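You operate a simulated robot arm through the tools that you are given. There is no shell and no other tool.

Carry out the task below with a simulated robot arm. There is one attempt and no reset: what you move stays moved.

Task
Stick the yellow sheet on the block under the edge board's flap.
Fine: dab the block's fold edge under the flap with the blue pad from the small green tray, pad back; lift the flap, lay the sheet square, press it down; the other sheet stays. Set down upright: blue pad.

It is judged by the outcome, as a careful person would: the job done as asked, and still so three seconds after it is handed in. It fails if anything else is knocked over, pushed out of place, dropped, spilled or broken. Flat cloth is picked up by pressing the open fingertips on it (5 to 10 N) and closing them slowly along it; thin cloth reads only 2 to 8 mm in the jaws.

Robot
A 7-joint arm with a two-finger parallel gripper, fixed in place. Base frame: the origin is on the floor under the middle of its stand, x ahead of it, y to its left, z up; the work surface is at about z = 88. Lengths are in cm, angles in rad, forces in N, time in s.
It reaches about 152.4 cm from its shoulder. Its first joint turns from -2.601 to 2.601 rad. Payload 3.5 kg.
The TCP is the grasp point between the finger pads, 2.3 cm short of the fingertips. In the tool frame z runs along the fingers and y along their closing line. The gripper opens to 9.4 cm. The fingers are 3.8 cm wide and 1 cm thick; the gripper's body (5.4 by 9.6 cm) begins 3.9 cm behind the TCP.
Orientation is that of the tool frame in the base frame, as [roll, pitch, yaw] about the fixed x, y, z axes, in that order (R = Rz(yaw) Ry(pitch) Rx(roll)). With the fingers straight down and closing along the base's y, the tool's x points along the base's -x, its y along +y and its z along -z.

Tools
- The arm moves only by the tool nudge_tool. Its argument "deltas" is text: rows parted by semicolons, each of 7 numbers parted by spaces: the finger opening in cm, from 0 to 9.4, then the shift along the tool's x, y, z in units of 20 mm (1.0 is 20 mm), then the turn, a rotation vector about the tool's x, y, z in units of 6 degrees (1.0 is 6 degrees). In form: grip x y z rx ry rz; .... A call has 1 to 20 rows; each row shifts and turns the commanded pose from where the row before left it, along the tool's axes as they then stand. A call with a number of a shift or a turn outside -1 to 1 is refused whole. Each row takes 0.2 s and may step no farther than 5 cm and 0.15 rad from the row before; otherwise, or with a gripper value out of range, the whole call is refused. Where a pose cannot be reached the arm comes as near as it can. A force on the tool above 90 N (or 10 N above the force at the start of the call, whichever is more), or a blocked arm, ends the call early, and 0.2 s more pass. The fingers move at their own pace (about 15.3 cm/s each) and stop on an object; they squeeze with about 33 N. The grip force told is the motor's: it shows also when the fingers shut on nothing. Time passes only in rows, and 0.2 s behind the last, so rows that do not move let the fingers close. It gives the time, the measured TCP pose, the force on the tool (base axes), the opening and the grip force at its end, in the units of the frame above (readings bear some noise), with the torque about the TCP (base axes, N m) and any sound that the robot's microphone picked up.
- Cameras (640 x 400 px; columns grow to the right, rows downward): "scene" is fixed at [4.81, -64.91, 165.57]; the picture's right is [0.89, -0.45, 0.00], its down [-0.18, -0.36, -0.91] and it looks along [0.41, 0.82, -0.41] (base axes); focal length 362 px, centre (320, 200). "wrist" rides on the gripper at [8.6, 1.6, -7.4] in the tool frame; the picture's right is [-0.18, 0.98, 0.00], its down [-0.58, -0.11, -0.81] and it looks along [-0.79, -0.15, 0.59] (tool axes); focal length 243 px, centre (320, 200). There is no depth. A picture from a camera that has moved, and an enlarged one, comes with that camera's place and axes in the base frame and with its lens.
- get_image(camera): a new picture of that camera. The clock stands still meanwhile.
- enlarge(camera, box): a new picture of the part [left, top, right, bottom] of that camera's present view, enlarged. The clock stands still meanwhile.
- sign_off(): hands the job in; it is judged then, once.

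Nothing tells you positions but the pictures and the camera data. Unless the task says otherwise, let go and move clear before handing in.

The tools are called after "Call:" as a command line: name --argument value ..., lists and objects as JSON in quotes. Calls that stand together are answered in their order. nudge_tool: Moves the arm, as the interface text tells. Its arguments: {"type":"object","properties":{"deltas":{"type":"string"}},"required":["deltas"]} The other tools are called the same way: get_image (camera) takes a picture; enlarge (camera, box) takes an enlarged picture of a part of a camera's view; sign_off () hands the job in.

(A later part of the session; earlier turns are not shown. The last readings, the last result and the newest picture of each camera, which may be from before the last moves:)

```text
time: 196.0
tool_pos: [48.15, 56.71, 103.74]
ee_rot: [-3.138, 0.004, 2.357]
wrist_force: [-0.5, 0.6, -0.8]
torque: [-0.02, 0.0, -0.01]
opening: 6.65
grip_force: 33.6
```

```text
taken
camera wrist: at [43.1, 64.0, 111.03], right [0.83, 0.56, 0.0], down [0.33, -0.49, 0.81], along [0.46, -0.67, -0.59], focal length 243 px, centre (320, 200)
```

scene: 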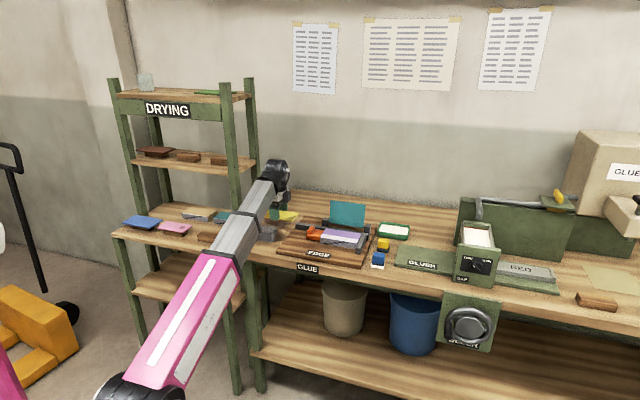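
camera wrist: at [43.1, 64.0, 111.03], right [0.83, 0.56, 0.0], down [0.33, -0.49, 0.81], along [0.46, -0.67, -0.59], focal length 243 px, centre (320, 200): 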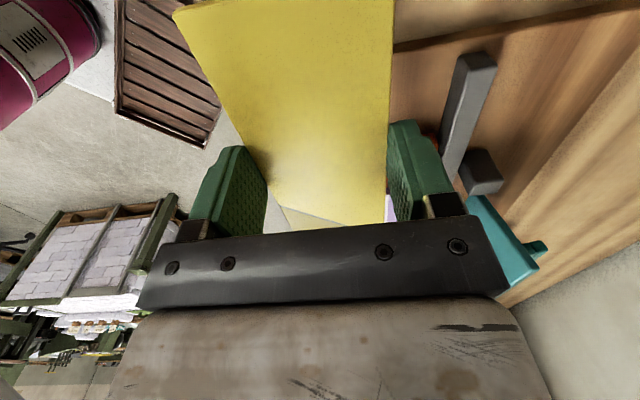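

The sheet is riding well. I'll move over the block.

Call:
nudge_tool --deltas "6.1 -0.9 0.2 0 0 0 0; 6.1 -0.98 0.26 0 0 0 0; 6.1 -0.98 0.26 0 0 0 0; 6.1 -0.98 0.26 0 0 0 0; 6.1 -0.98 0.26 0 0 0 0; 6.1 -0.98 0.26 0 0 0 0; 6.1 -0.98 0.26 0 0 0 0; 6.1 -0.98 0.26 0 0 0 0; 6.1 -0.98 0.27 0 0 0 0; 6.1 -0.98 0.28 0 0 0 0; 6.1 -0.98 0.28 0 0 0 0; 6.1 -0.98 0.28 0 0 0 0; 6.1 0 0 0 0 0 0; 6.1 0 0 0 0 0 0"

Call:
get_image --camera "wrist"

Call:
enlarge --camera "scene" --box '[290, 170, 410, 260]'

```text
time: 199.0
tool_pos: [69.04, 44.7, 103.83]
ee_rot: [-3.14, 0.004, 2.355]
wrist_force: [-0.5, 0.4, -0.8]
torque: [-0.02, 0.03, 0.0]
opening: 6.67
grip_force: 32.5
```

```text
taken
camera wrist: at [64.03, 52.08, 111.22], right [0.83, 0.56, 0.0], down [0.33, -0.49, 0.81], along [0.46, -0.67, -0.59], focal length 243 px, centre (320, 200)
```

wrist: 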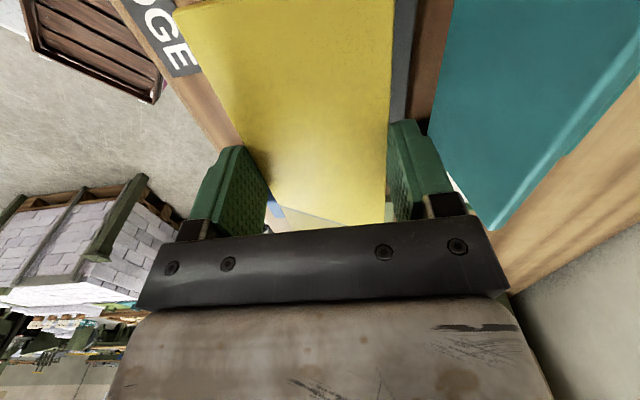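

```text
4.44 times, centred on (350, 215) of scene
camera zoom: at [4.81, -64.91, 165.57], right [0.89, -0.45, 0.0], down [-0.18, -0.36, -0.91], along [0.41, 0.82, -0.41], focal length 1611 px, centre (187, 133)
```

zoom: 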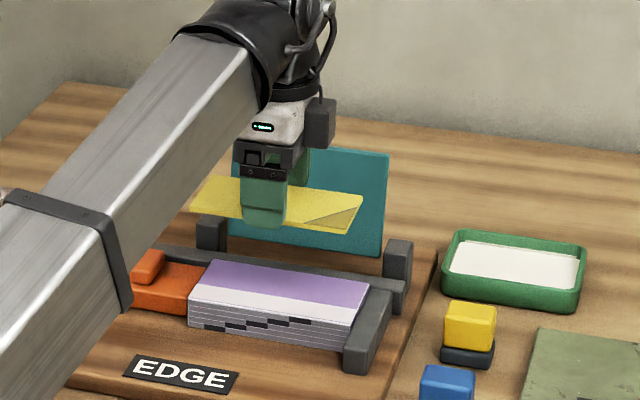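

I'm aligned over the block at s≈17.2, d≈80.4. I'll lower to a couple of centimetres above and check.

Call:
nudge_tool --deltas "6.1 0 0 0.8 0 0 0; 6.1 0 0 0.8 0 0 0; 6.1 0 0 0.8 0 0 0; 6.1 0 0 0.7 0 0 0; 6.1 0 0 0.4 0 0 0; 6.1 0 0 0 0 0 0"

Call:
get_image --camera "wrist"

Call:
enlarge --camera "scene" --box '[310, 205, 390, 260]'

```text
time: 200.4
tool_pos: [68.95, 44.85, 96.78]
ee_rot: [-3.138, 0.003, 2.356]
wrist_force: [0.7, -0.6, -1.0]
torque: [-0.01, 0.03, 0.03]
opening: 6.68
grip_force: 32.9
```

```text
taken
camera wrist: at [63.92, 52.1, 104.27], right [0.83, 0.56, 0.0], down [0.33, -0.49, 0.81], along [0.46, -0.67, -0.59], focal length 243 px, centre (320, 200)
```

wrist: 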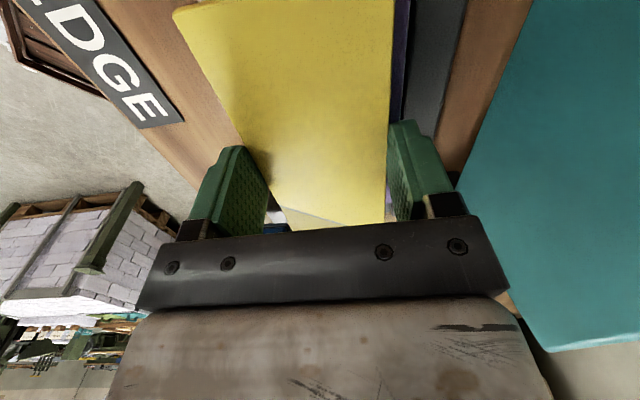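

```text
7.27 times, centred on (350, 232) of scene
camera zoom: at [4.81, -64.91, 165.57], right [0.89, -0.45, 0.0], down [-0.18, -0.36, -0.91], along [0.41, 0.82, -0.41], focal length 2636 px, centre (102, -36)
```

zoom: 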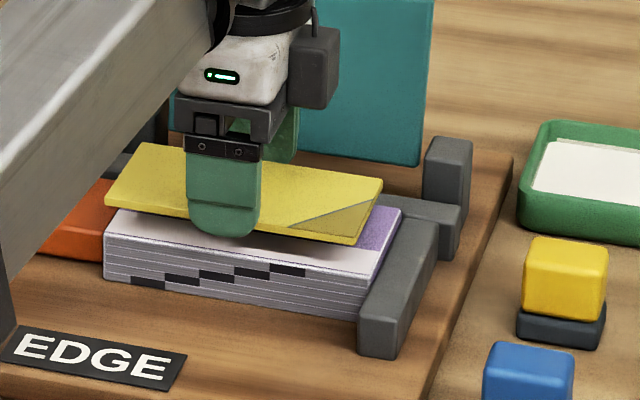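

The fingertips extend about 5 mm below the sheet. I'll lower until they almost touch the block, then loosen very slowly so the sheet slides straight down between the fingers.

Call:
nudge_tool --deltas "6.1 0 0 0.3 0 0 0; 6.1 0 0 0.2 0 0 0; 6.1 0 0 0.1 0 0 0; 6.1 0 0 0 0 0 0"

Call:
enlarge --camera "scene" --box '[310, 205, 390, 260]'

Call:
enlarge --camera "wrist" --box '[160, 0, 440, 230]'

```text
time: 201.4
tool_pos: [69.12, 44.84, 95.62]
ee_rot: [-3.14, 0.005, 2.357]
wrist_force: [-0.7, -0.2, -0.8]
torque: [0.03, -0.06, 0.02]
opening: 6.71
grip_force: 33.1
```

```text
7.27 times, centred on (350, 232) of scene
camera zoom: at [4.81, -64.91, 165.57], right [0.89, -0.45, 0.0], down [-0.18, -0.36, -0.91], along [0.41, 0.82, -0.41], focal length 2636 px, centre (102, -36)
```

zoom: 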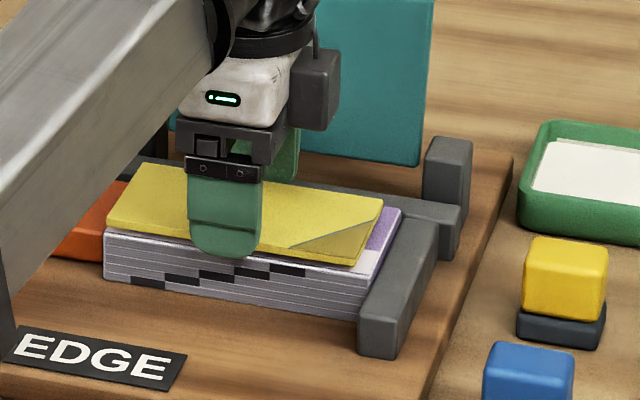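

```text
1.74 times, centred on (300, 115) of wrist
camera zoom: at [63.97, 52.01, 103.01], right [0.83, 0.56, 0.0], down [0.33, -0.49, 0.81], along [0.46, -0.67, -0.59], focal length 422 px, centre (355, 348)
```

zoom: 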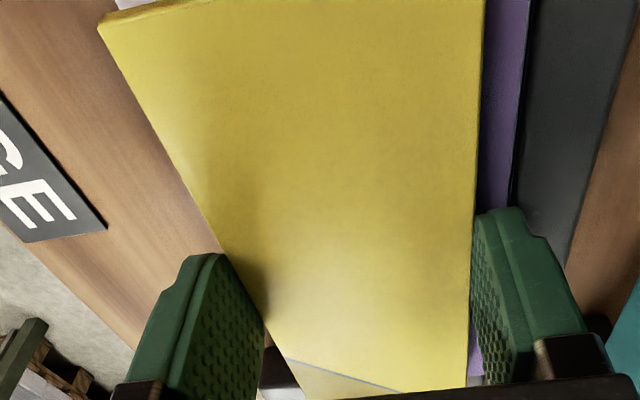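

Call:
enlarge --camera "scene" --box '[318, 224, 368, 256]'

```text
12.50 times, centred on (343, 240) of scene
camera zoom: at [4.81, -64.91, 165.57], right [0.89, -0.45, 0.0], down [-0.18, -0.36, -0.91], along [0.41, 0.82, -0.41], focal length 4531 px, centre (32, -300)
```

zoom: 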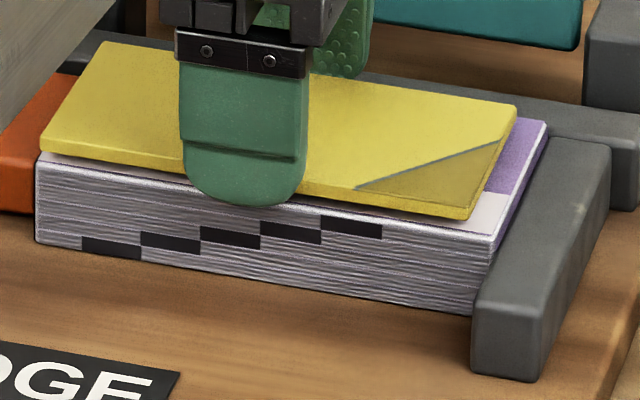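

The sheet hovers just over the block with its front edge about flush. I'll lower the last few millimetres and watch for contact.

Call:
nudge_tool --deltas "6.1 0 0 0.06 0 0 0; 6.1 0 0 0.05 0 0 0; 6.1 0 0 0 0 0 0"

Call:
nudge_tool --deltas "6.1 0 0 0.03 0 0 0; 6.1 0 0 0 0 0 0"

```text
time: 202.2
tool_pos: [68.99, 44.82, 95.36]
ee_rot: [-3.141, 0.003, 2.356]
wrist_force: [0.3, 0.6, -0.2]
torque: [-0.02, 0.01, 0.0]
opening: 6.64
grip_force: 32.7
```

```text
time: 202.8
tool_pos: [68.98, 44.8, 95.34]
ee_rot: [3.14, 0.002, 2.357]
wrist_force: [-4.0, 0.1, 7.8]
torque: [0.34, -0.02, 0.17]
opening: 6.65
grip_force: 32.9
```

Light contact at the back fingertip. I'll back off a hair and release very gradually so the sheet settles straight down.

Call:
nudge_tool --deltas "6.1 0 0 -0.025 0 0 0; 6.1 0 0 0 0 0 0; 6.4 0 0 0 0 0 0; 6.55 0 0 0 0 0 0; 6.62 0 0 0 0 0 0; 6.66 0 0 0 0 0 0; 6.68 0 0 0 0 0 0; 6.7 0 0 0 0 0 0; 6.72 0 0 0 0 0 0; 6.72 0 0 0 0 0 0"

Call:
enlarge --camera "scene" --box '[318, 224, 368, 256]'

Call:
enlarge --camera "wrist" --box '[160, 0, 440, 230]'

```text
time: 205.0
tool_pos: [68.92, 44.76, 95.27]
ee_rot: [-3.14, 0.005, 2.357]
wrist_force: [0.4, 1.0, -0.8]
torque: [0.01, -0.01, -0.03]
opening: 6.79
grip_force: 1.1
```

```text
12.50 times, centred on (343, 240) of scene
camera zoom: at [4.81, -64.91, 165.57], right [0.89, -0.45, 0.0], down [-0.18, -0.36, -0.91], along [0.41, 0.82, -0.41], focal length 4531 px, centre (32, -300)
```

zoom: 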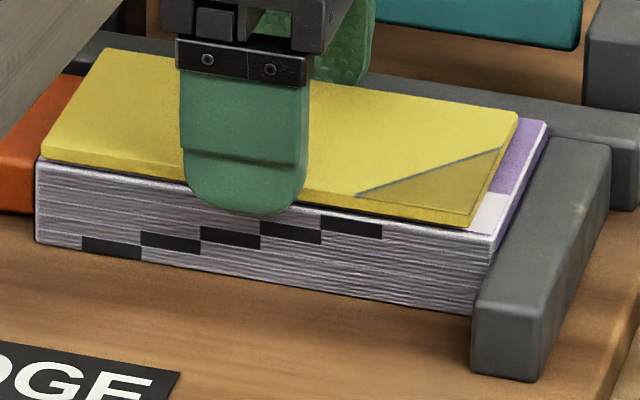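

```text
1.74 times, centred on (300, 115) of wrist
camera zoom: at [63.99, 51.96, 102.78], right [0.83, 0.56, 0.0], down [0.33, -0.49, 0.81], along [0.46, -0.67, -0.59], focal length 422 px, centre (355, 348)
```

zoom: 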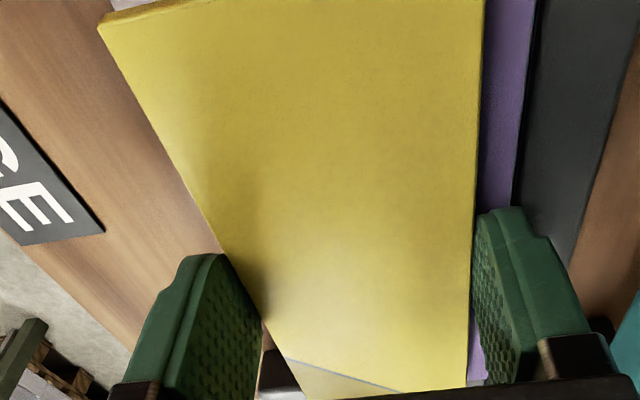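

Call:
nudge_tool --deltas "6.8 0 0 0 0 0 0; 6.85 0 0 0 0 0 0; 6.9 0 0 0 0 0 0; 6.95 0 0 0 0 0 0; 7.0 0 0 0 0 0 0; 7.0 0 0 0 0 0 0"

Call:
enlarge --camera "scene" --box '[318, 224, 368, 256]'

Call:
enlarge --camera "wrist" --box '[160, 0, 440, 230]'

```text
time: 206.4
tool_pos: [69.0, 44.7, 95.31]
ee_rot: [-3.139, 0.002, 2.357]
wrist_force: [0.0, -0.8, 0.3]
torque: [-0.01, 0.0, 0.01]
opening: 7.0
grip_force: 0.1
```

```text
12.50 times, centred on (343, 240) of scene
camera zoom: at [4.81, -64.91, 165.57], right [0.89, -0.45, 0.0], down [-0.18, -0.36, -0.91], along [0.41, 0.82, -0.41], focal length 4531 px, centre (32, -300)
```

zoom: 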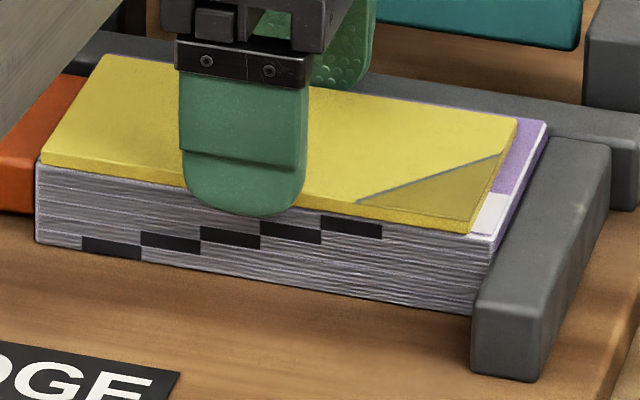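

```text
1.74 times, centred on (300, 115) of wrist
camera zoom: at [63.99, 51.96, 102.78], right [0.83, 0.56, 0.0], down [0.33, -0.49, 0.81], along [0.46, -0.67, -0.59], focal length 422 px, centre (355, 348)
```

zoom: 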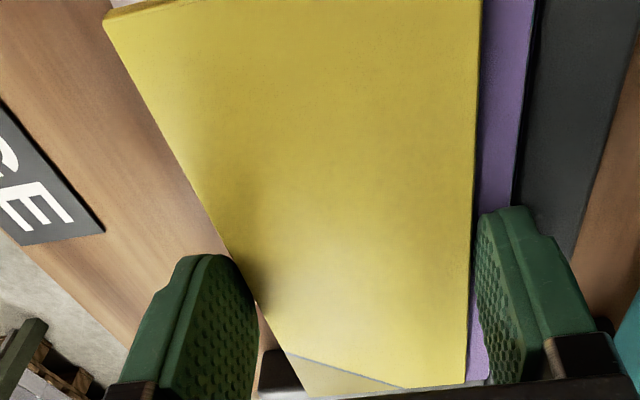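

The sheet has settled onto the block with its front edge flush along the fold. I'll raise the fingers straight up, then check how it lies.

Call:
nudge_tool --deltas "7.05 0 0 0 0 0 0; 7.1 0 0 -0.1 0 0 0; 7.2 0 0 -0.3 0 0 0; 8 0 0 -0.5 0 0 0; 8 0 0 -1 0 0 0; 8 0 0 -1 0 0 0; 8 0 0 -1 0 0 0; 8 0 0 -1 0 0 0; 8 0 0 0 0 0 0"

Call:
enlarge --camera "scene" --box '[318, 224, 368, 256]'

Call:
get_image --camera "wrist"

```text
time: 208.4
tool_pos: [69.0, 44.82, 104.99]
ee_rot: [-3.14, 0.004, 2.355]
wrist_force: [-0.2, -0.6, 0.1]
torque: [0.01, 0.01, 0.01]
opening: 8.0
grip_force: 0.1
```

```text
12.50 times, centred on (343, 240) of scene
camera zoom: at [4.81, -64.91, 165.57], right [0.89, -0.45, 0.0], down [-0.18, -0.36, -0.91], along [0.41, 0.82, -0.41], focal length 4531 px, centre (32, -300)
```

zoom: 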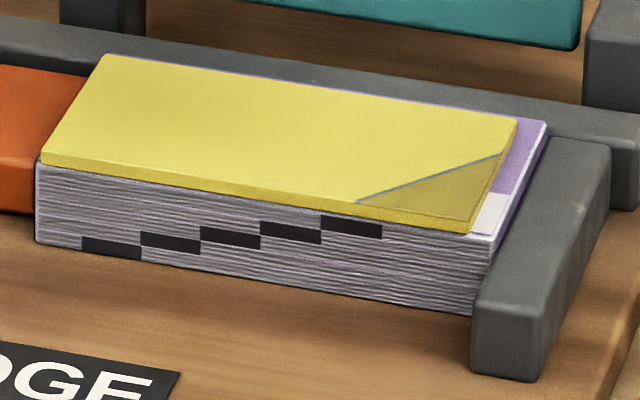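

```text
taken
camera wrist: at [63.89, 52.04, 112.45], right [0.83, 0.56, 0.0], down [0.33, -0.49, 0.81], along [0.46, -0.67, -0.59], focal length 243 px, centre (320, 200)
```

wrist: 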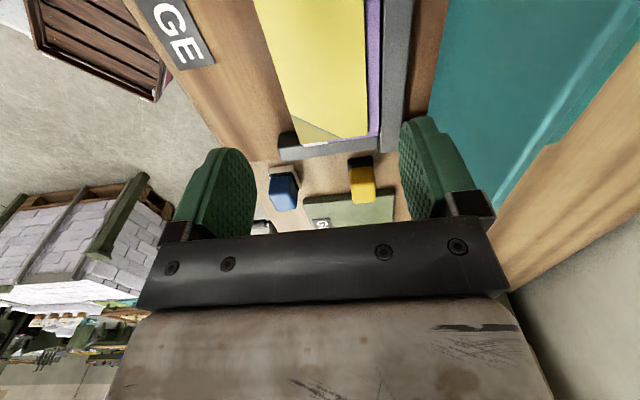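

The sheet lies flush on the fold edge. I'll look from the left to check the end margins before pressing.

Call:
nudge_tool --deltas "4 0.9 -0.6 -0.1 0 0 0; 2 0.9 -0.6 -0.1 0 0 0; 0.5 0.9 -0.6 -0.1 0 0 0; 0 0.9 -0.6 0 0 0 0; 0 0.9 -0.6 0 0 0 0; 0 0.9 -0.6 0 0 0 0; 0 0.9 -0.6 0 0 0 0; 0 0.7 -0.6 0 0 0 0; 0 0 0 0 0 0 0"

Call:
get_image --camera "wrist"

Call:
enlarge --camera "wrist" --box '[340, 60, 560, 200]'

```text
time: 210.4
tool_pos: [52.41, 47.88, 105.61]
ee_rot: [-3.14, 0.002, 2.356]
wrist_force: [-0.3, -0.3, -0.4]
torque: [0.03, -0.01, 0.03]
opening: 0.0
grip_force: 33.2
```

```text
taken
camera wrist: at [47.38, 55.15, 113.08], right [0.83, 0.56, 0.0], down [0.33, -0.49, 0.81], along [0.46, -0.67, -0.59], focal length 243 px, centre (320, 200)
```

wrist: 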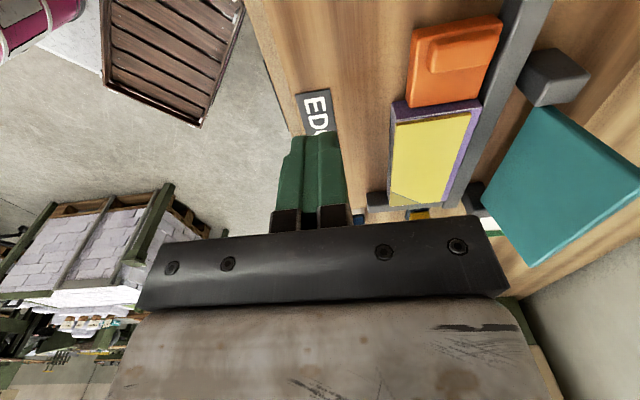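

```text
2.86 times, centred on (450, 130) of wrist
camera zoom: at [47.38, 55.15, 113.08], right [0.83, 0.56, 0.0], down [0.33, -0.49, 0.81], along [0.46, -0.67, -0.59], focal length 693 px, centre (-51, 400)
```

zoom: 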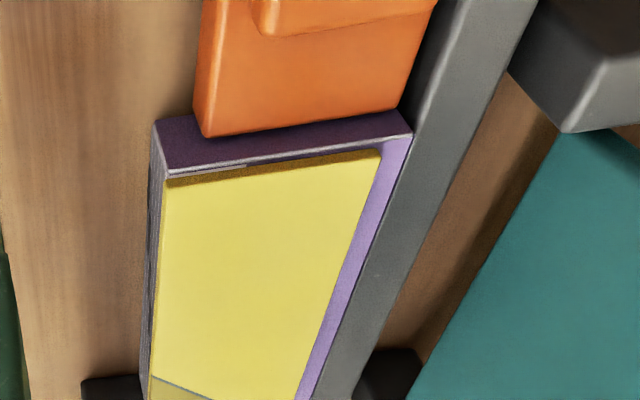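

The sheet is square: front edge flush with the fold, left margin about 0.3 cm and right about 0.5 cm. Now I'll press it down along the glued strip with closed fingertips, starting near the left end.

Call:
nudge_tool --deltas "0 -0.9 0.75 0 0 0 0; 0 -0.9 0.75 0 0 0 0; 0 -0.9 0.75 0 0 0 0; 0 -0.9 0.75 0 0 0 0; 0 -0.85 0.7 0 0 0 0; 0 0 0 1 0 0 0; 0 0 0 1 0 0 0; 0 0 0 1 0 0 0; 0 0 0 1 0 0 0; 0 0 0 0.4 0 0 0; 0 0 0 0 0 0 0"

Call:
enlarge --camera "scene" --box '[310, 210, 380, 260]'

```text
time: 212.8
tool_pos: [63.9, 46.8, 96.98]
ee_rot: [-3.139, 0.004, 2.357]
wrist_force: [0.3, -0.6, 0.3]
torque: [0.0, 0.03, 0.03]
opening: 0.01
grip_force: 33.0
```

```text
8.00 times, centred on (345, 235) of scene
camera zoom: at [4.81, -64.91, 165.57], right [0.89, -0.45, 0.0], down [-0.18, -0.36, -0.91], along [0.41, 0.82, -0.41], focal length 2900 px, centre (120, -80)
```

zoom: 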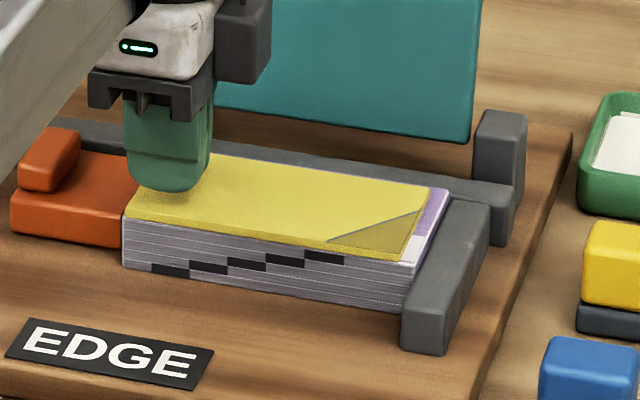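

Call:
nudge_tool --deltas "0 0 0 0.4 0 0 0; 0 0 0 0.15 0 0 0; 0 0 0 0.05 0 0 0; 0 0 0 0 0 0 0"

Call:
nudge_tool --deltas "0 0 0 0.04 0 0 0; 0 0 0 0 0 0 0; 0 0 0 0 0 0 0"

```text
time: 213.8
tool_pos: [63.86, 46.71, 95.74]
ee_rot: [-3.141, 0.004, 2.355]
wrist_force: [0.9, 1.7, 27.8]
torque: [0.06, -0.05, 0.06]
opening: 0.0
grip_force: 33.7
```

```text
time: 214.6
tool_pos: [63.84, 46.65, 95.81]
ee_rot: [-3.14, 0.005, 2.355]
wrist_force: [3.1, 3.3, 51.6]
torque: [0.03, -0.12, 0.07]
opening: 0.0
grip_force: 32.8
```

Firm contact. I'll lift a little and repeat at the next spots along the strip, about 25–30 N each.

Call:
nudge_tool --deltas "0 0 0 -0.25 0 0 0; 0 -0.9 0 0 0 0 0; 0 -0.6 0 0 0 0 0; 0 0 0 0.15 0 0 0; 0 0 0 0.07 0 0 0; 0 0 0 0 0 0 0; 0 0 0 0 0 0 0"

Call:
nudge_tool --deltas "0 0 0 -0.22 0 0 0; 0 -0.9 0 0 0 0 0; 0 -0.6 0 0 0 0 0; 0 0 0 0.15 0 0 0; 0 0 0 0.075 0 0 0; 0 0 0 0 0 0 0; 0 0 0 0 0 0 0"

Call:
nudge_tool --deltas "0 0 0 -0.225 0 0 0; 0 -0.9 0 0 0 0 0; 0 -0.6 0 0 0 0 0; 0 0 0 0.15 0 0 0; 0 0 0 0.08 0 0 0; 0 0 0 0 0 0 0; 0 0 0 0 0 0 0"

```text
time: 216.2
tool_pos: [66.06, 44.78, 95.76]
ee_rot: [-3.141, 0.005, 2.357]
wrist_force: [0.5, 1.4, 33.4]
torque: [0.11, 0.04, 0.02]
opening: 0.0
grip_force: 33.4
```

```text
time: 217.8
tool_pos: [68.02, 42.62, 95.86]
ee_rot: [-3.14, 0.004, 2.355]
wrist_force: [-0.2, 3.0, 38.2]
torque: [0.2, 0.12, 0.04]
opening: 0.0
grip_force: 32.7
```

```text
time: 219.4
tool_pos: [70.29, 40.37, 95.77]
ee_rot: [-3.141, 0.003, 2.357]
wrist_force: [0.3, -0.6, 42.3]
torque: [0.16, 0.22, 0.02]
opening: 0.01
grip_force: 33.3
```

Call:
nudge_tool --deltas "0 0 0 -0.23 0 0 0; 0 -0.75 0 0 0 0 0; 0 0 0 0.15 0 0 0; 0 0 0 0.075 0 0 0; 0 0 0 0 0 0 0; 0 0 0 0 0 0 0"

Call:
nudge_tool --deltas "0 0 0 -0.3 0 0 0; 0 0 0 -1 0 0 0; 0 0 0 -1 0 0 0; 0 0 0 -1 0 0 0; 0 0 -0.8 -1 0 0 0; 0 0 -0.8 -0.5 0 0 0; 0 0 -0.8 0 0 0 0; 0 0 -0.8 0 0 0 0; 0 0 0 0 0 0 0"

Call:
enlarge --camera "scene" --box '[318, 224, 368, 256]'

Call:
get_image --camera "scene"

```text
time: 220.8
tool_pos: [71.31, 39.45, 95.87]
ee_rot: [-3.141, 0.003, 2.356]
wrist_force: [0.1, 2.5, 38.3]
torque: [0.28, 0.18, -0.01]
opening: 0.0
grip_force: 33.2
```

```text
time: 222.8
tool_pos: [66.75, 34.95, 105.21]
ee_rot: [-3.14, 0.004, 2.357]
wrist_force: [-0.1, 0.3, -0.3]
torque: [0.03, 0.01, 0.03]
opening: 0.0
grip_force: 32.6
```

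```text
12.50 times, centred on (343, 240) of scene
camera zoom: at [4.81, -64.91, 165.57], right [0.89, -0.45, 0.0], down [-0.18, -0.36, -0.91], along [0.41, 0.82, -0.41], focal length 4531 px, centre (32, -300)
```

zoom: 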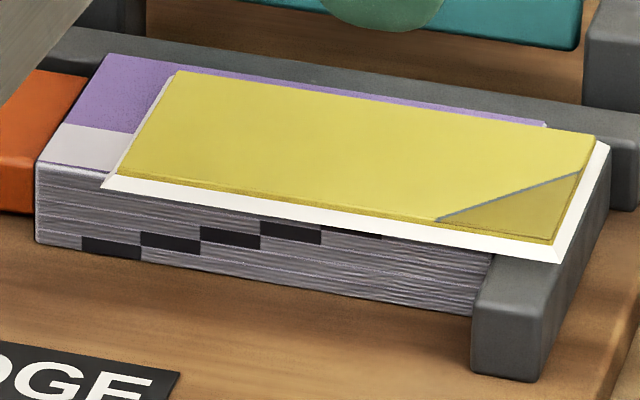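

```text
taken
```

scene: 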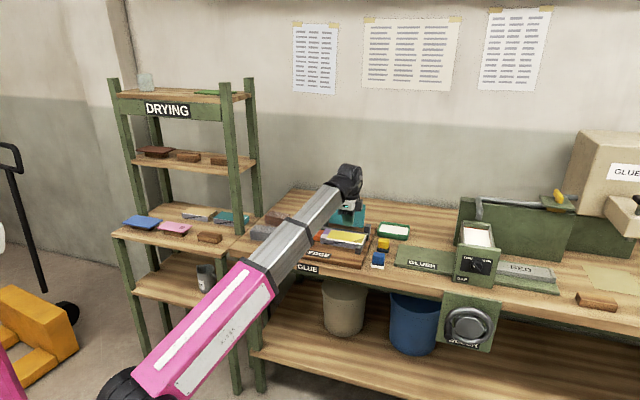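

The sheet got dragged to the right: I moved sideways before the fingertips were fully clear. It now sits about 2.3 cm too far right. I'll look closely before correcting it.

Call:
nudge_tool --deltas "0 1 0 0 0 0 0; 0 1 0 0 0 0 0; 0 1 0 0 0 0 0; 0 1 0 0 0 0 0; 0 1 0 0 0 0 0; 0 1 0 0 0 0 0; 0 1 0 0 0 0 0; 0 1 0 0 0 0 0; 0 1 0 0 0 0 0; 0 0 0 0 0 0 0"

Call:
get_image --camera "wrist"

Call:
enlarge --camera "wrist" --box '[340, 30, 520, 210]'

Call:
enlarge --camera "scene" --box '[318, 220, 388, 264]'

```text
time: 225.0
tool_pos: [53.9, 47.82, 105.18]
ee_rot: [-3.14, 0.002, 2.354]
wrist_force: [0.0, -0.1, -0.4]
torque: [0.03, 0.02, 0.01]
opening: 0.0
grip_force: 33.1
```

```text
taken
camera wrist: at [48.95, 54.99, 112.62], right [0.83, 0.56, 0.0], down [0.33, -0.49, 0.81], along [0.46, -0.67, -0.59], focal length 243 px, centre (320, 200)
```

wrist: 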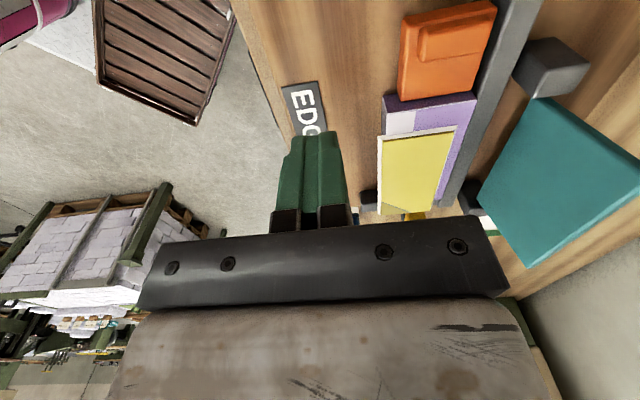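

```text
2.22 times, centred on (430, 120) of wrist
camera zoom: at [48.95, 54.99, 112.62], right [0.83, 0.56, 0.0], down [0.33, -0.49, 0.81], along [0.46, -0.67, -0.59], focal length 539 px, centre (76, 378)
```

zoom: 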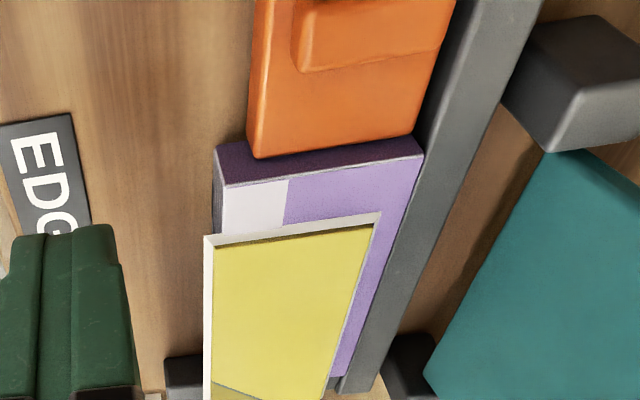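

```text
9.09 times, centred on (353, 242) of scene
camera zoom: at [4.81, -64.91, 165.57], right [0.89, -0.45, 0.0], down [-0.18, -0.36, -0.91], along [0.41, 0.82, -0.41], focal length 3295 px, centre (20, -182)
```

zoom: 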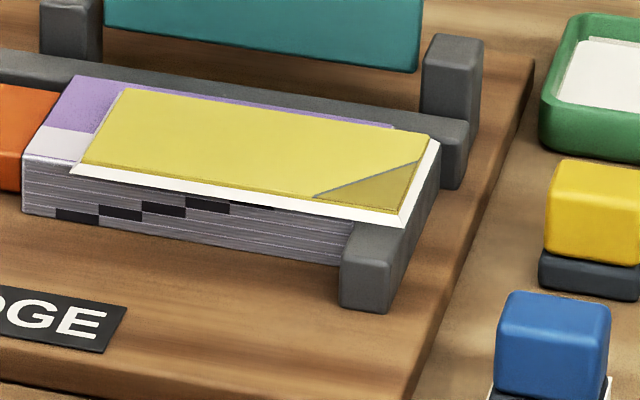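

The sheet shifted about +2.6 cm right and 0.4 cm forward, with no rotation. Its underside is wet, but it should still move. I'll straddle it again, lift it slightly and put it back. First I'll position above it.

Call:
nudge_tool --deltas "3 -0.95 0.5 0 0 0 0; 6 -0.95 0.5 0 0 0 0; 7.8 -0.95 0.5 0 0 0 0; 7.8 -1 0.5 0 0 0 0; 7.8 -1 0.5 0 0 0 0; 7.8 -1 0.5 0 0 0 0; 7.8 -1 0.55 0 0 0 0; 7.8 -1 0.5 0 0 0 0; 7.8 0 0 0 0 0 0; 7.8 0 0 1 0 0 0; 7.8 0 0 1 0 0 0; 7.8 0 0 1 0 0 0; 7.8 0 0 0.5 0 0 0; 7.8 0 0 0 0 0 0"

Call:
get_image --camera "wrist"

Call:
enlarge --camera "wrist" --box '[160, 0, 440, 230]'

```text
time: 228.0
tool_pos: [70.76, 42.25, 98.22]
ee_rot: [-3.139, 0.005, 2.358]
wrist_force: [-0.5, 0.6, -0.6]
torque: [0.0, 0.0, 0.01]
opening: 7.8
grip_force: 0.0
```

```text
taken
camera wrist: at [65.75, 49.5, 105.73], right [0.83, 0.56, 0.0], down [0.33, -0.49, 0.81], along [0.46, -0.67, -0.59], focal length 243 px, centre (320, 200)
```

wrist: 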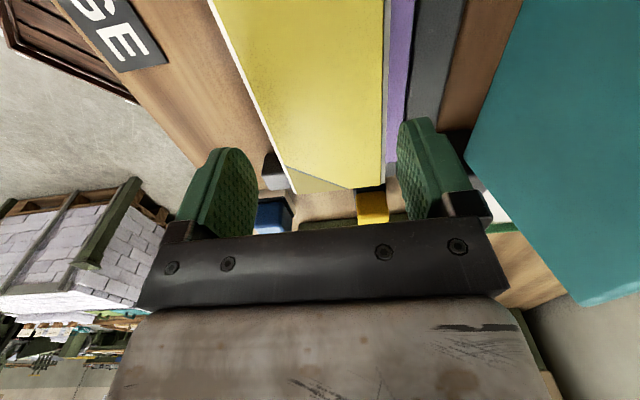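

```text
1.74 times, centred on (300, 115) of wrist
camera zoom: at [65.75, 49.5, 105.73], right [0.83, 0.56, 0.0], down [0.33, -0.49, 0.81], along [0.46, -0.67, -0.59], focal length 422 px, centre (355, 348)
```

zoom: 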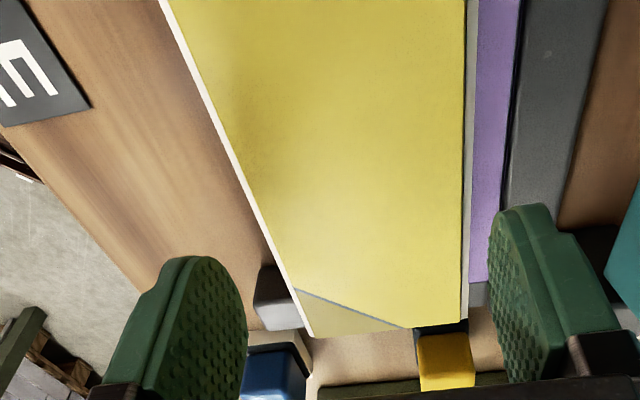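

Call:
nudge_tool --deltas "7.8 0.2 0.085 0.5 0 0 0; 7.8 0 0 0.5 0 0 0; 7.8 0 0 0.25 0 0 0; 7.8 0 0 0.1 0 0 0; 7.8 0 0 0 0 0 0"

Call:
nudge_tool --deltas "7.8 0 0 0.04 0 0 0; 7.8 0 0 0 0 0 0"

Call:
enlarge --camera "wrist" --box '[160, 0, 440, 230]'

```text
time: 229.2
tool_pos: [70.7, 42.74, 95.54]
ee_rot: [-3.139, 0.003, 2.357]
wrist_force: [-0.5, -0.2, -0.2]
torque: [-0.01, -0.02, -0.01]
opening: 7.79
grip_force: 0.2
```

```text
time: 229.8
tool_pos: [70.64, 42.63, 95.54]
ee_rot: [-3.138, 0.002, 2.354]
wrist_force: [-0.3, 0.2, -0.6]
torque: [-0.01, 0.0, -0.04]
opening: 7.8
grip_force: 0.0
```

```text
1.74 times, centred on (300, 115) of wrist
camera zoom: at [65.62, 49.92, 102.92], right [0.83, 0.56, 0.0], down [0.33, -0.49, 0.81], along [0.46, -0.67, -0.59], focal length 422 px, centre (355, 348)
```

zoom: 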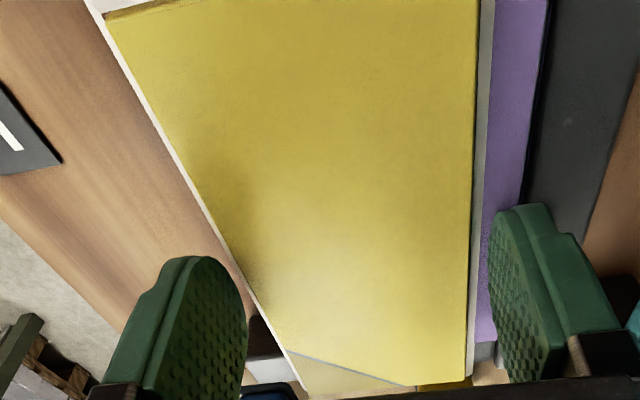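

Call:
nudge_tool --deltas "7.8 0 0 0.04 0 0 0; 7.8 0 0 0.02 0 0 0; 7.8 0 0 0 0 0 0"

Call:
nudge_tool --deltas "7.8 0 0 0.02 0 0 0; 7.8 0 0 0 0 0 0"

```text
time: 230.6
tool_pos: [70.62, 42.69, 95.32]
ee_rot: [-3.139, 0.003, 2.357]
wrist_force: [0.0, -0.8, 0.7]
torque: [0.01, -0.01, 0.01]
opening: 7.79
grip_force: 0.1
```

```text
time: 231.2
tool_pos: [70.61, 42.69, 95.29]
ee_rot: [-3.14, 0.004, 2.357]
wrist_force: [0.1, -0.6, 0.6]
torque: [0.01, -0.01, 0.02]
opening: 7.79
grip_force: 0.1
```

Call:
nudge_tool --deltas "7.8 0 0 0.02 0 0 0; 7.8 0 0 0 0 0 0"

Call:
nudge_tool --deltas "7.8 0 0 0.02 0 0 0; 7.8 0 0 0 0 0 0"

```text
time: 231.8
tool_pos: [70.73, 42.83, 95.25]
ee_rot: [-3.141, 0.005, 2.355]
wrist_force: [-0.1, -0.6, 3.1]
torque: [0.1, -0.03, 0.01]
opening: 7.79
grip_force: 0.1
```

```text
time: 232.4
tool_pos: [70.58, 42.75, 95.5]
ee_rot: [-3.14, 0.004, 2.356]
wrist_force: [2.0, -0.6, 2.5]
torque: [0.12, -0.06, -0.06]
opening: 7.83
grip_force: 0.1
```

The back fingertip is just touching the block. I'll close gently onto the sheet's edges.

Call:
nudge_tool --deltas "7.4 0 0 -0.01 0 0 0; 7.1 0 0 0 0 0 0; 6.9 0 0 0 0 0 0; 6.7 0 0 0 0 0 0; 6.5 0 0 0 0 0 0; 6.2 0 0 0 0 0 0; 6.2 0 0 0 0 0 0"

Call:
enlarge --camera "wrist" --box '[160, 0, 440, 230]'

Call:
enlarge --camera "scene" --box '[318, 220, 388, 264]'

```text
time: 234.0
tool_pos: [70.67, 42.54, 95.3]
ee_rot: [-3.14, 0.003, 2.356]
wrist_force: [-0.4, 0.5, -0.4]
torque: [0.0, -0.01, 0.01]
opening: 6.66
grip_force: 32.5
```

```text
1.74 times, centred on (300, 115) of wrist
camera zoom: at [65.67, 49.92, 102.77], right [0.83, 0.56, 0.0], down [0.33, -0.49, 0.81], along [0.46, -0.67, -0.59], focal length 422 px, centre (355, 348)
```

zoom: 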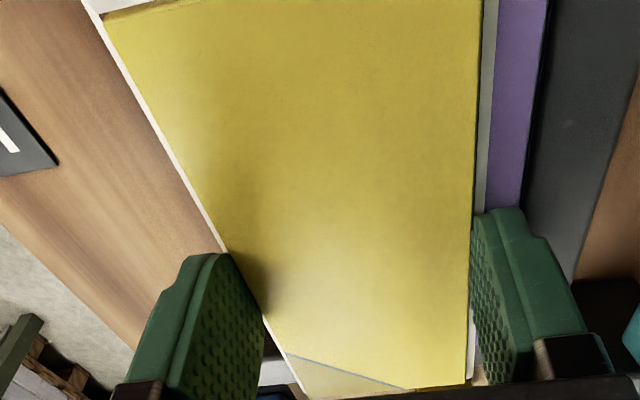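

```text
9.09 times, centred on (353, 242) of scene
camera zoom: at [4.81, -64.91, 165.57], right [0.89, -0.45, 0.0], down [-0.18, -0.36, -0.91], along [0.41, 0.82, -0.41], focal length 3295 px, centre (20, -182)
```

zoom: 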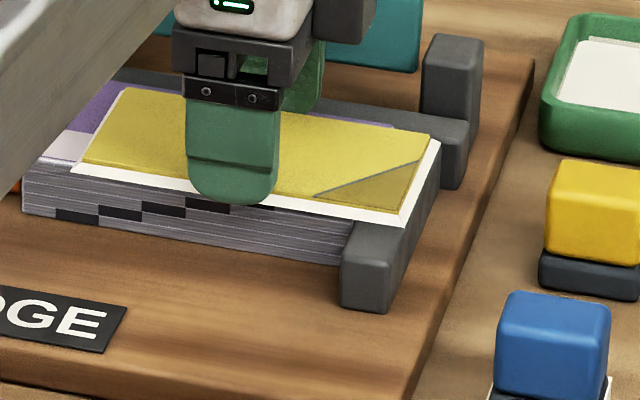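

Gripped at 6.66 cm. I'll lift a few millimetres and see whether it comes free.

Call:
nudge_tool --deltas "6.1 0 0 -0.05 0 0 0; 6.1 0 0 -0.1 0 0 0; 6.1 0 0 0 0 0 0"

Call:
enlarge --camera "scene" --box '[318, 220, 388, 264]'

```text
time: 234.8
tool_pos: [70.64, 42.61, 95.46]
ee_rot: [-3.139, 0.005, 2.356]
wrist_force: [0.2, -0.4, 0.3]
torque: [-0.01, -0.03, 0.0]
opening: 6.68
grip_force: 32.8
```

```text
9.09 times, centred on (353, 242) of scene
camera zoom: at [4.81, -64.91, 165.57], right [0.89, -0.45, 0.0], down [-0.18, -0.36, -0.91], along [0.41, 0.82, -0.41], focal length 3295 px, centre (20, -182)
```

zoom: 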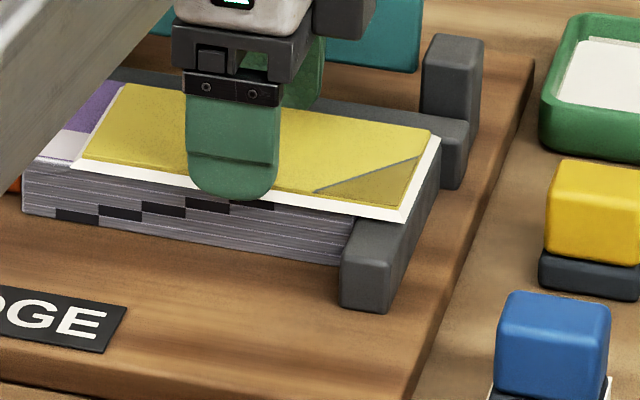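

It comes free with no load, so it isn't bonded yet and I can correct it. I'll raise it 1 cm, move left 2.4 cm and back 0.4 cm.

Call:
nudge_tool --deltas "6.1 0 0 -0.4 0 0 0; 6.1 0 0 0 0 0 0; 6.1 0.6 0.1 0 0 0 0; 6.1 0.58 0.09 0 0 0 0; 6.1 0 0 0 0 0 0; 6.1 0 0 0 0 0 0"

Call:
enlarge --camera "scene" --box '[318, 220, 388, 264]'

Call:
enlarge --camera "wrist" --box '[160, 0, 440, 230]'

```text
time: 236.2
tool_pos: [69.26, 44.48, 96.4]
ee_rot: [-3.139, 0.003, 2.357]
wrist_force: [0.3, 0.3, -0.2]
torque: [0.03, 0.0, -0.02]
opening: 6.66
grip_force: 33.1
```

```text
9.09 times, centred on (353, 242) of scene
camera zoom: at [4.81, -64.91, 165.57], right [0.89, -0.45, 0.0], down [-0.18, -0.36, -0.91], along [0.41, 0.82, -0.41], focal length 3295 px, centre (20, -182)
```

zoom: 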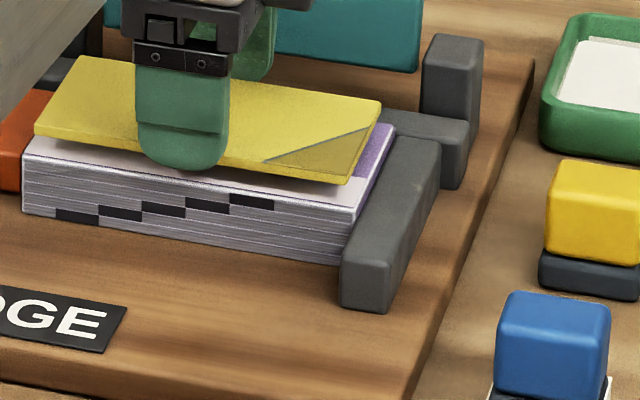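

```text
1.74 times, centred on (300, 115) of wrist
camera zoom: at [64.26, 51.79, 103.84], right [0.83, 0.56, 0.0], down [0.33, -0.49, 0.81], along [0.46, -0.67, -0.59], focal length 422 px, centre (355, 348)
```

zoom: 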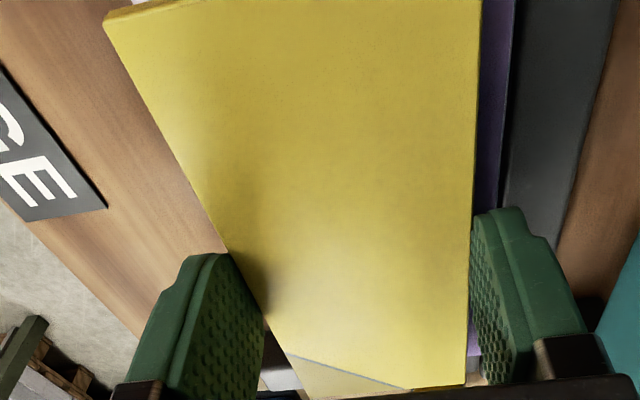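

Interesting: the white rim vanished once the sheet lifted, and the glue strip is intact. It's aligned again at s≈17.4 with the front at d≈77.1. Lowering.

Call:
nudge_tool --deltas "6.1 0 0 0.25 0 0 0; 6.1 0 0 0.15 0 0 0; 6.1 0 0 0.08 0 0 0; 6.1 0 0 0 0 0 0"

Call:
nudge_tool --deltas "6.1 0 0 0.04 0 0 0; 6.1 0 0 0 0 0 0"

Call:
enlarge --camera "scene" --box '[318, 224, 368, 256]'

```text
time: 237.2
tool_pos: [69.26, 44.55, 95.35]
ee_rot: [-3.139, 0.003, 2.356]
wrist_force: [-0.6, -1.4, -1.1]
torque: [-0.03, -0.01, -0.02]
opening: 6.63
grip_force: 32.7
```

```text
time: 237.8
tool_pos: [69.28, 44.63, 95.24]
ee_rot: [-3.14, 0.003, 2.357]
wrist_force: [0.2, 0.3, -0.2]
torque: [-0.01, 0.02, 0.02]
opening: 6.68
grip_force: 33.1
```

```text
12.50 times, centred on (343, 240) of scene
camera zoom: at [4.81, -64.91, 165.57], right [0.89, -0.45, 0.0], down [-0.18, -0.36, -0.91], along [0.41, 0.82, -0.41], focal length 4531 px, centre (32, -300)
```

zoom: 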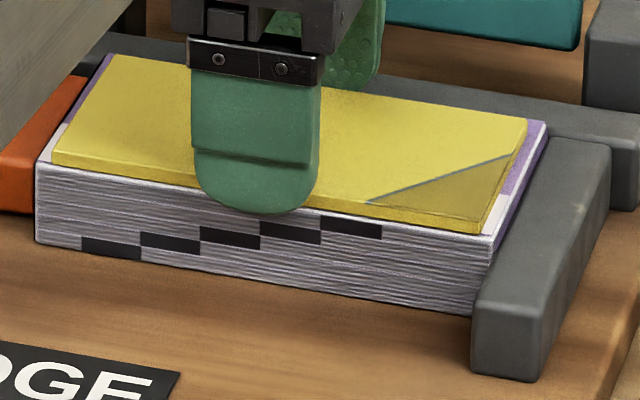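

Nicely centred now, with small even margins and a flush front. I'll touch down and release gradually.

Call:
nudge_tool --deltas "6.1 0 0 0.03 0 0 0; 6.1 0 0 0 0 0 0"

Call:
nudge_tool --deltas "6.1 0 0 0.02 0 0 0; 6.1 0 0 0 0 0 0"

```text
time: 238.4
tool_pos: [69.23, 44.59, 95.18]
ee_rot: [-3.139, 0.004, 2.357]
wrist_force: [1.1, -0.8, 7.8]
torque: [0.06, 0.01, -0.03]
opening: 6.66
grip_force: 33.4
```

```text
time: 239.0
tool_pos: [69.27, 44.6, 95.27]
ee_rot: [3.141, 0.003, 2.355]
wrist_force: [0.0, 2.1, 19.2]
torque: [0.19, -0.05, -0.12]
opening: 6.64
grip_force: 32.8
```

Call:
nudge_tool --deltas "6.1 0 0 -0.025 0 0 0; 6.4 0 0 0 0 0 0; 6.55 0 0 0 0 0 0; 6.62 0 0 0 0 0 0; 6.68 0 0 0 0 0 0; 6.74 0 0 0 0 0 0; 6.8 0 0 0 0 0 0; 6.86 0 0 0 0 0 0; 6.92 0 0 0 0 0 0; 7.0 0 0 0 0 0 0; 7.0 0 0 0 0 0 0"

Call:
enlarge --camera "scene" --box '[318, 224, 368, 256]'

Call:
enlarge --camera "wrist" --box '[160, 0, 440, 230]'

```text
time: 241.4
tool_pos: [69.3, 44.53, 95.26]
ee_rot: [-3.139, 0.004, 2.357]
wrist_force: [-3.2, -3.4, 8.4]
torque: [0.25, -0.04, 0.09]
opening: 6.8
grip_force: 0.0
```

```text
12.50 times, centred on (343, 240) of scene
camera zoom: at [4.81, -64.91, 165.57], right [0.89, -0.45, 0.0], down [-0.18, -0.36, -0.91], along [0.41, 0.82, -0.41], focal length 4531 px, centre (32, -300)
```

zoom: 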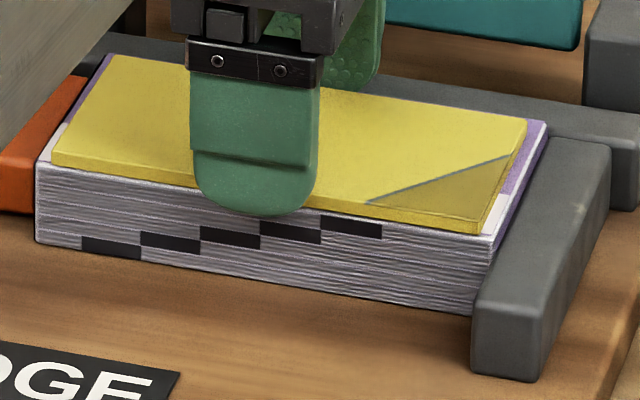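

```text
1.74 times, centred on (300, 115) of wrist
camera zoom: at [64.25, 51.79, 102.75], right [0.83, 0.56, 0.0], down [0.33, -0.49, 0.81], along [0.46, -0.67, -0.59], focal length 422 px, centre (355, 348)
```

zoom: 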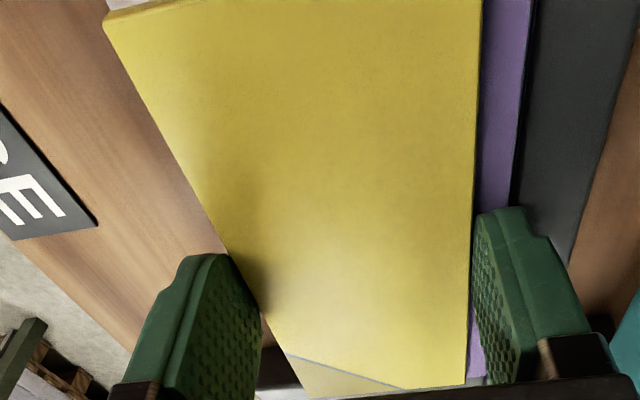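

The sheet is released. I'll raise the fingers straight up and stay vertical until well clear.

Call:
nudge_tool --deltas "6.85 0 0 -0.05 0 0 0; 6.9 0 0 -0.1 0 0 0; 7.0 0 0 -0.2 0 0 0; 7.2 0 0 -0.4 0 0 0; 7.6 0 0 -0.8 0 0 0; 7.6 0 0 -1 0 0 0; 7.6 0 0 -1 0 0 0; 7.6 0 0 -1 0 0 0; 7.6 0 0 0 0 0 0"

Call:
enlarge --camera "scene" --box '[318, 224, 368, 256]'

Call:
get_image --camera "wrist"

```text
time: 243.4
tool_pos: [69.38, 44.74, 104.26]
ee_rot: [-3.14, 0.003, 2.356]
wrist_force: [0.1, 0.4, -0.8]
torque: [-0.02, 0.0, 0.01]
opening: 7.57
grip_force: 0.1
```

```text
12.50 times, centred on (343, 240) of scene
camera zoom: at [4.81, -64.91, 165.57], right [0.89, -0.45, 0.0], down [-0.18, -0.36, -0.91], along [0.41, 0.82, -0.41], focal length 4531 px, centre (32, -300)
```

zoom: 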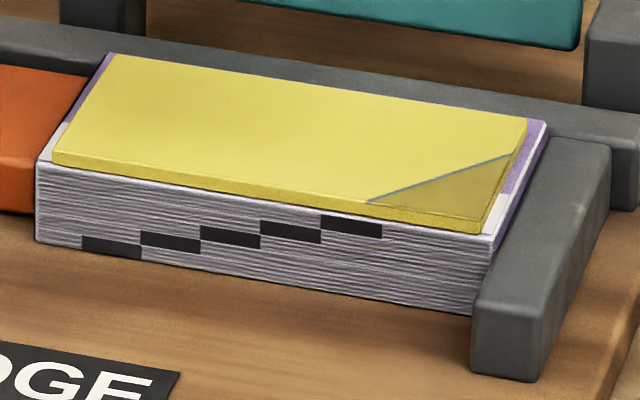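

```text
taken
camera wrist: at [64.26, 51.87, 111.71], right [0.83, 0.56, 0.0], down [0.33, -0.49, 0.81], along [0.46, -0.67, -0.59], focal length 243 px, centre (320, 200)
```

wrist: 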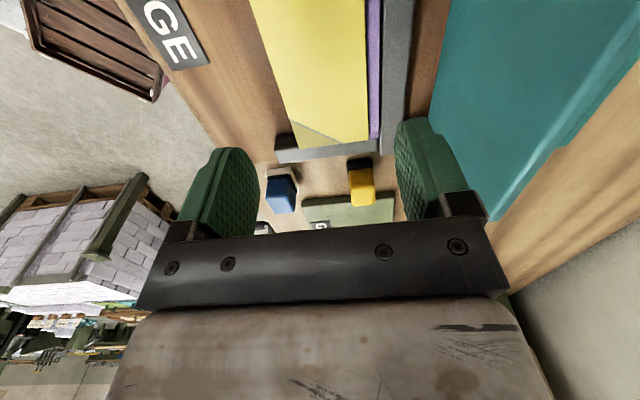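

The sheet is square and centred. Now I'll press properly: strictly vertical, lifting fully clear before any sideways move. Closing the fingers and going over the strip's middle.

Call:
nudge_tool --deltas "5 0 -0.6 0 0 0 0; 2 0 -0.55 0 0 0 0; 0 0 0 0 0 0 0; 0 0 0 0 0 0 0; 0 0 0 1 0 0 0; 0 0 0 1 0 0 0; 0 0 0 1 0 0 0; 0 0 0 0.8 0 0 0; 0 0 0 0 0 0 0; 0 0 0 0 0 0 0"

Call:
nudge_tool --deltas "0 0 0 0.2 0 0 0; 0 0 0 0.1 0 0 0; 0 0 0 0 0 0 0"

```text
time: 245.6
tool_pos: [67.69, 42.81, 96.71]
ee_rot: [-3.138, 0.004, 2.357]
wrist_force: [-0.2, 0.3, -0.3]
torque: [0.02, 0.0, -0.01]
opening: 0.0
grip_force: 32.3
```

```text
time: 246.4
tool_pos: [67.76, 43.02, 96.19]
ee_rot: [-3.14, 0.003, 2.356]
wrist_force: [-0.3, -0.2, 0.2]
torque: [0.04, -0.03, -0.01]
opening: 0.0
grip_force: 33.1
```

Call:
nudge_tool --deltas "0 0 0 0.1 0 0 0; 0 0 0 0.08 0 0 0; 0 0 0 0 0 0 0"

Call:
nudge_tool --deltas "0 0 0 0.03 0 0 0; 0 0 0 0 0 0 0"

```text
time: 247.2
tool_pos: [67.6, 42.86, 95.9]
ee_rot: [-3.14, 0.003, 2.355]
wrist_force: [-1.1, 0.3, 9.2]
torque: [0.05, 0.09, 0.02]
opening: 0.01
grip_force: 33.3
```

```text
time: 247.8
tool_pos: [67.54, 42.89, 95.8]
ee_rot: [-3.139, 0.003, 2.356]
wrist_force: [-0.9, 1.2, 17.7]
torque: [0.04, 0.08, 0.02]
opening: 0.01
grip_force: 32.3
```

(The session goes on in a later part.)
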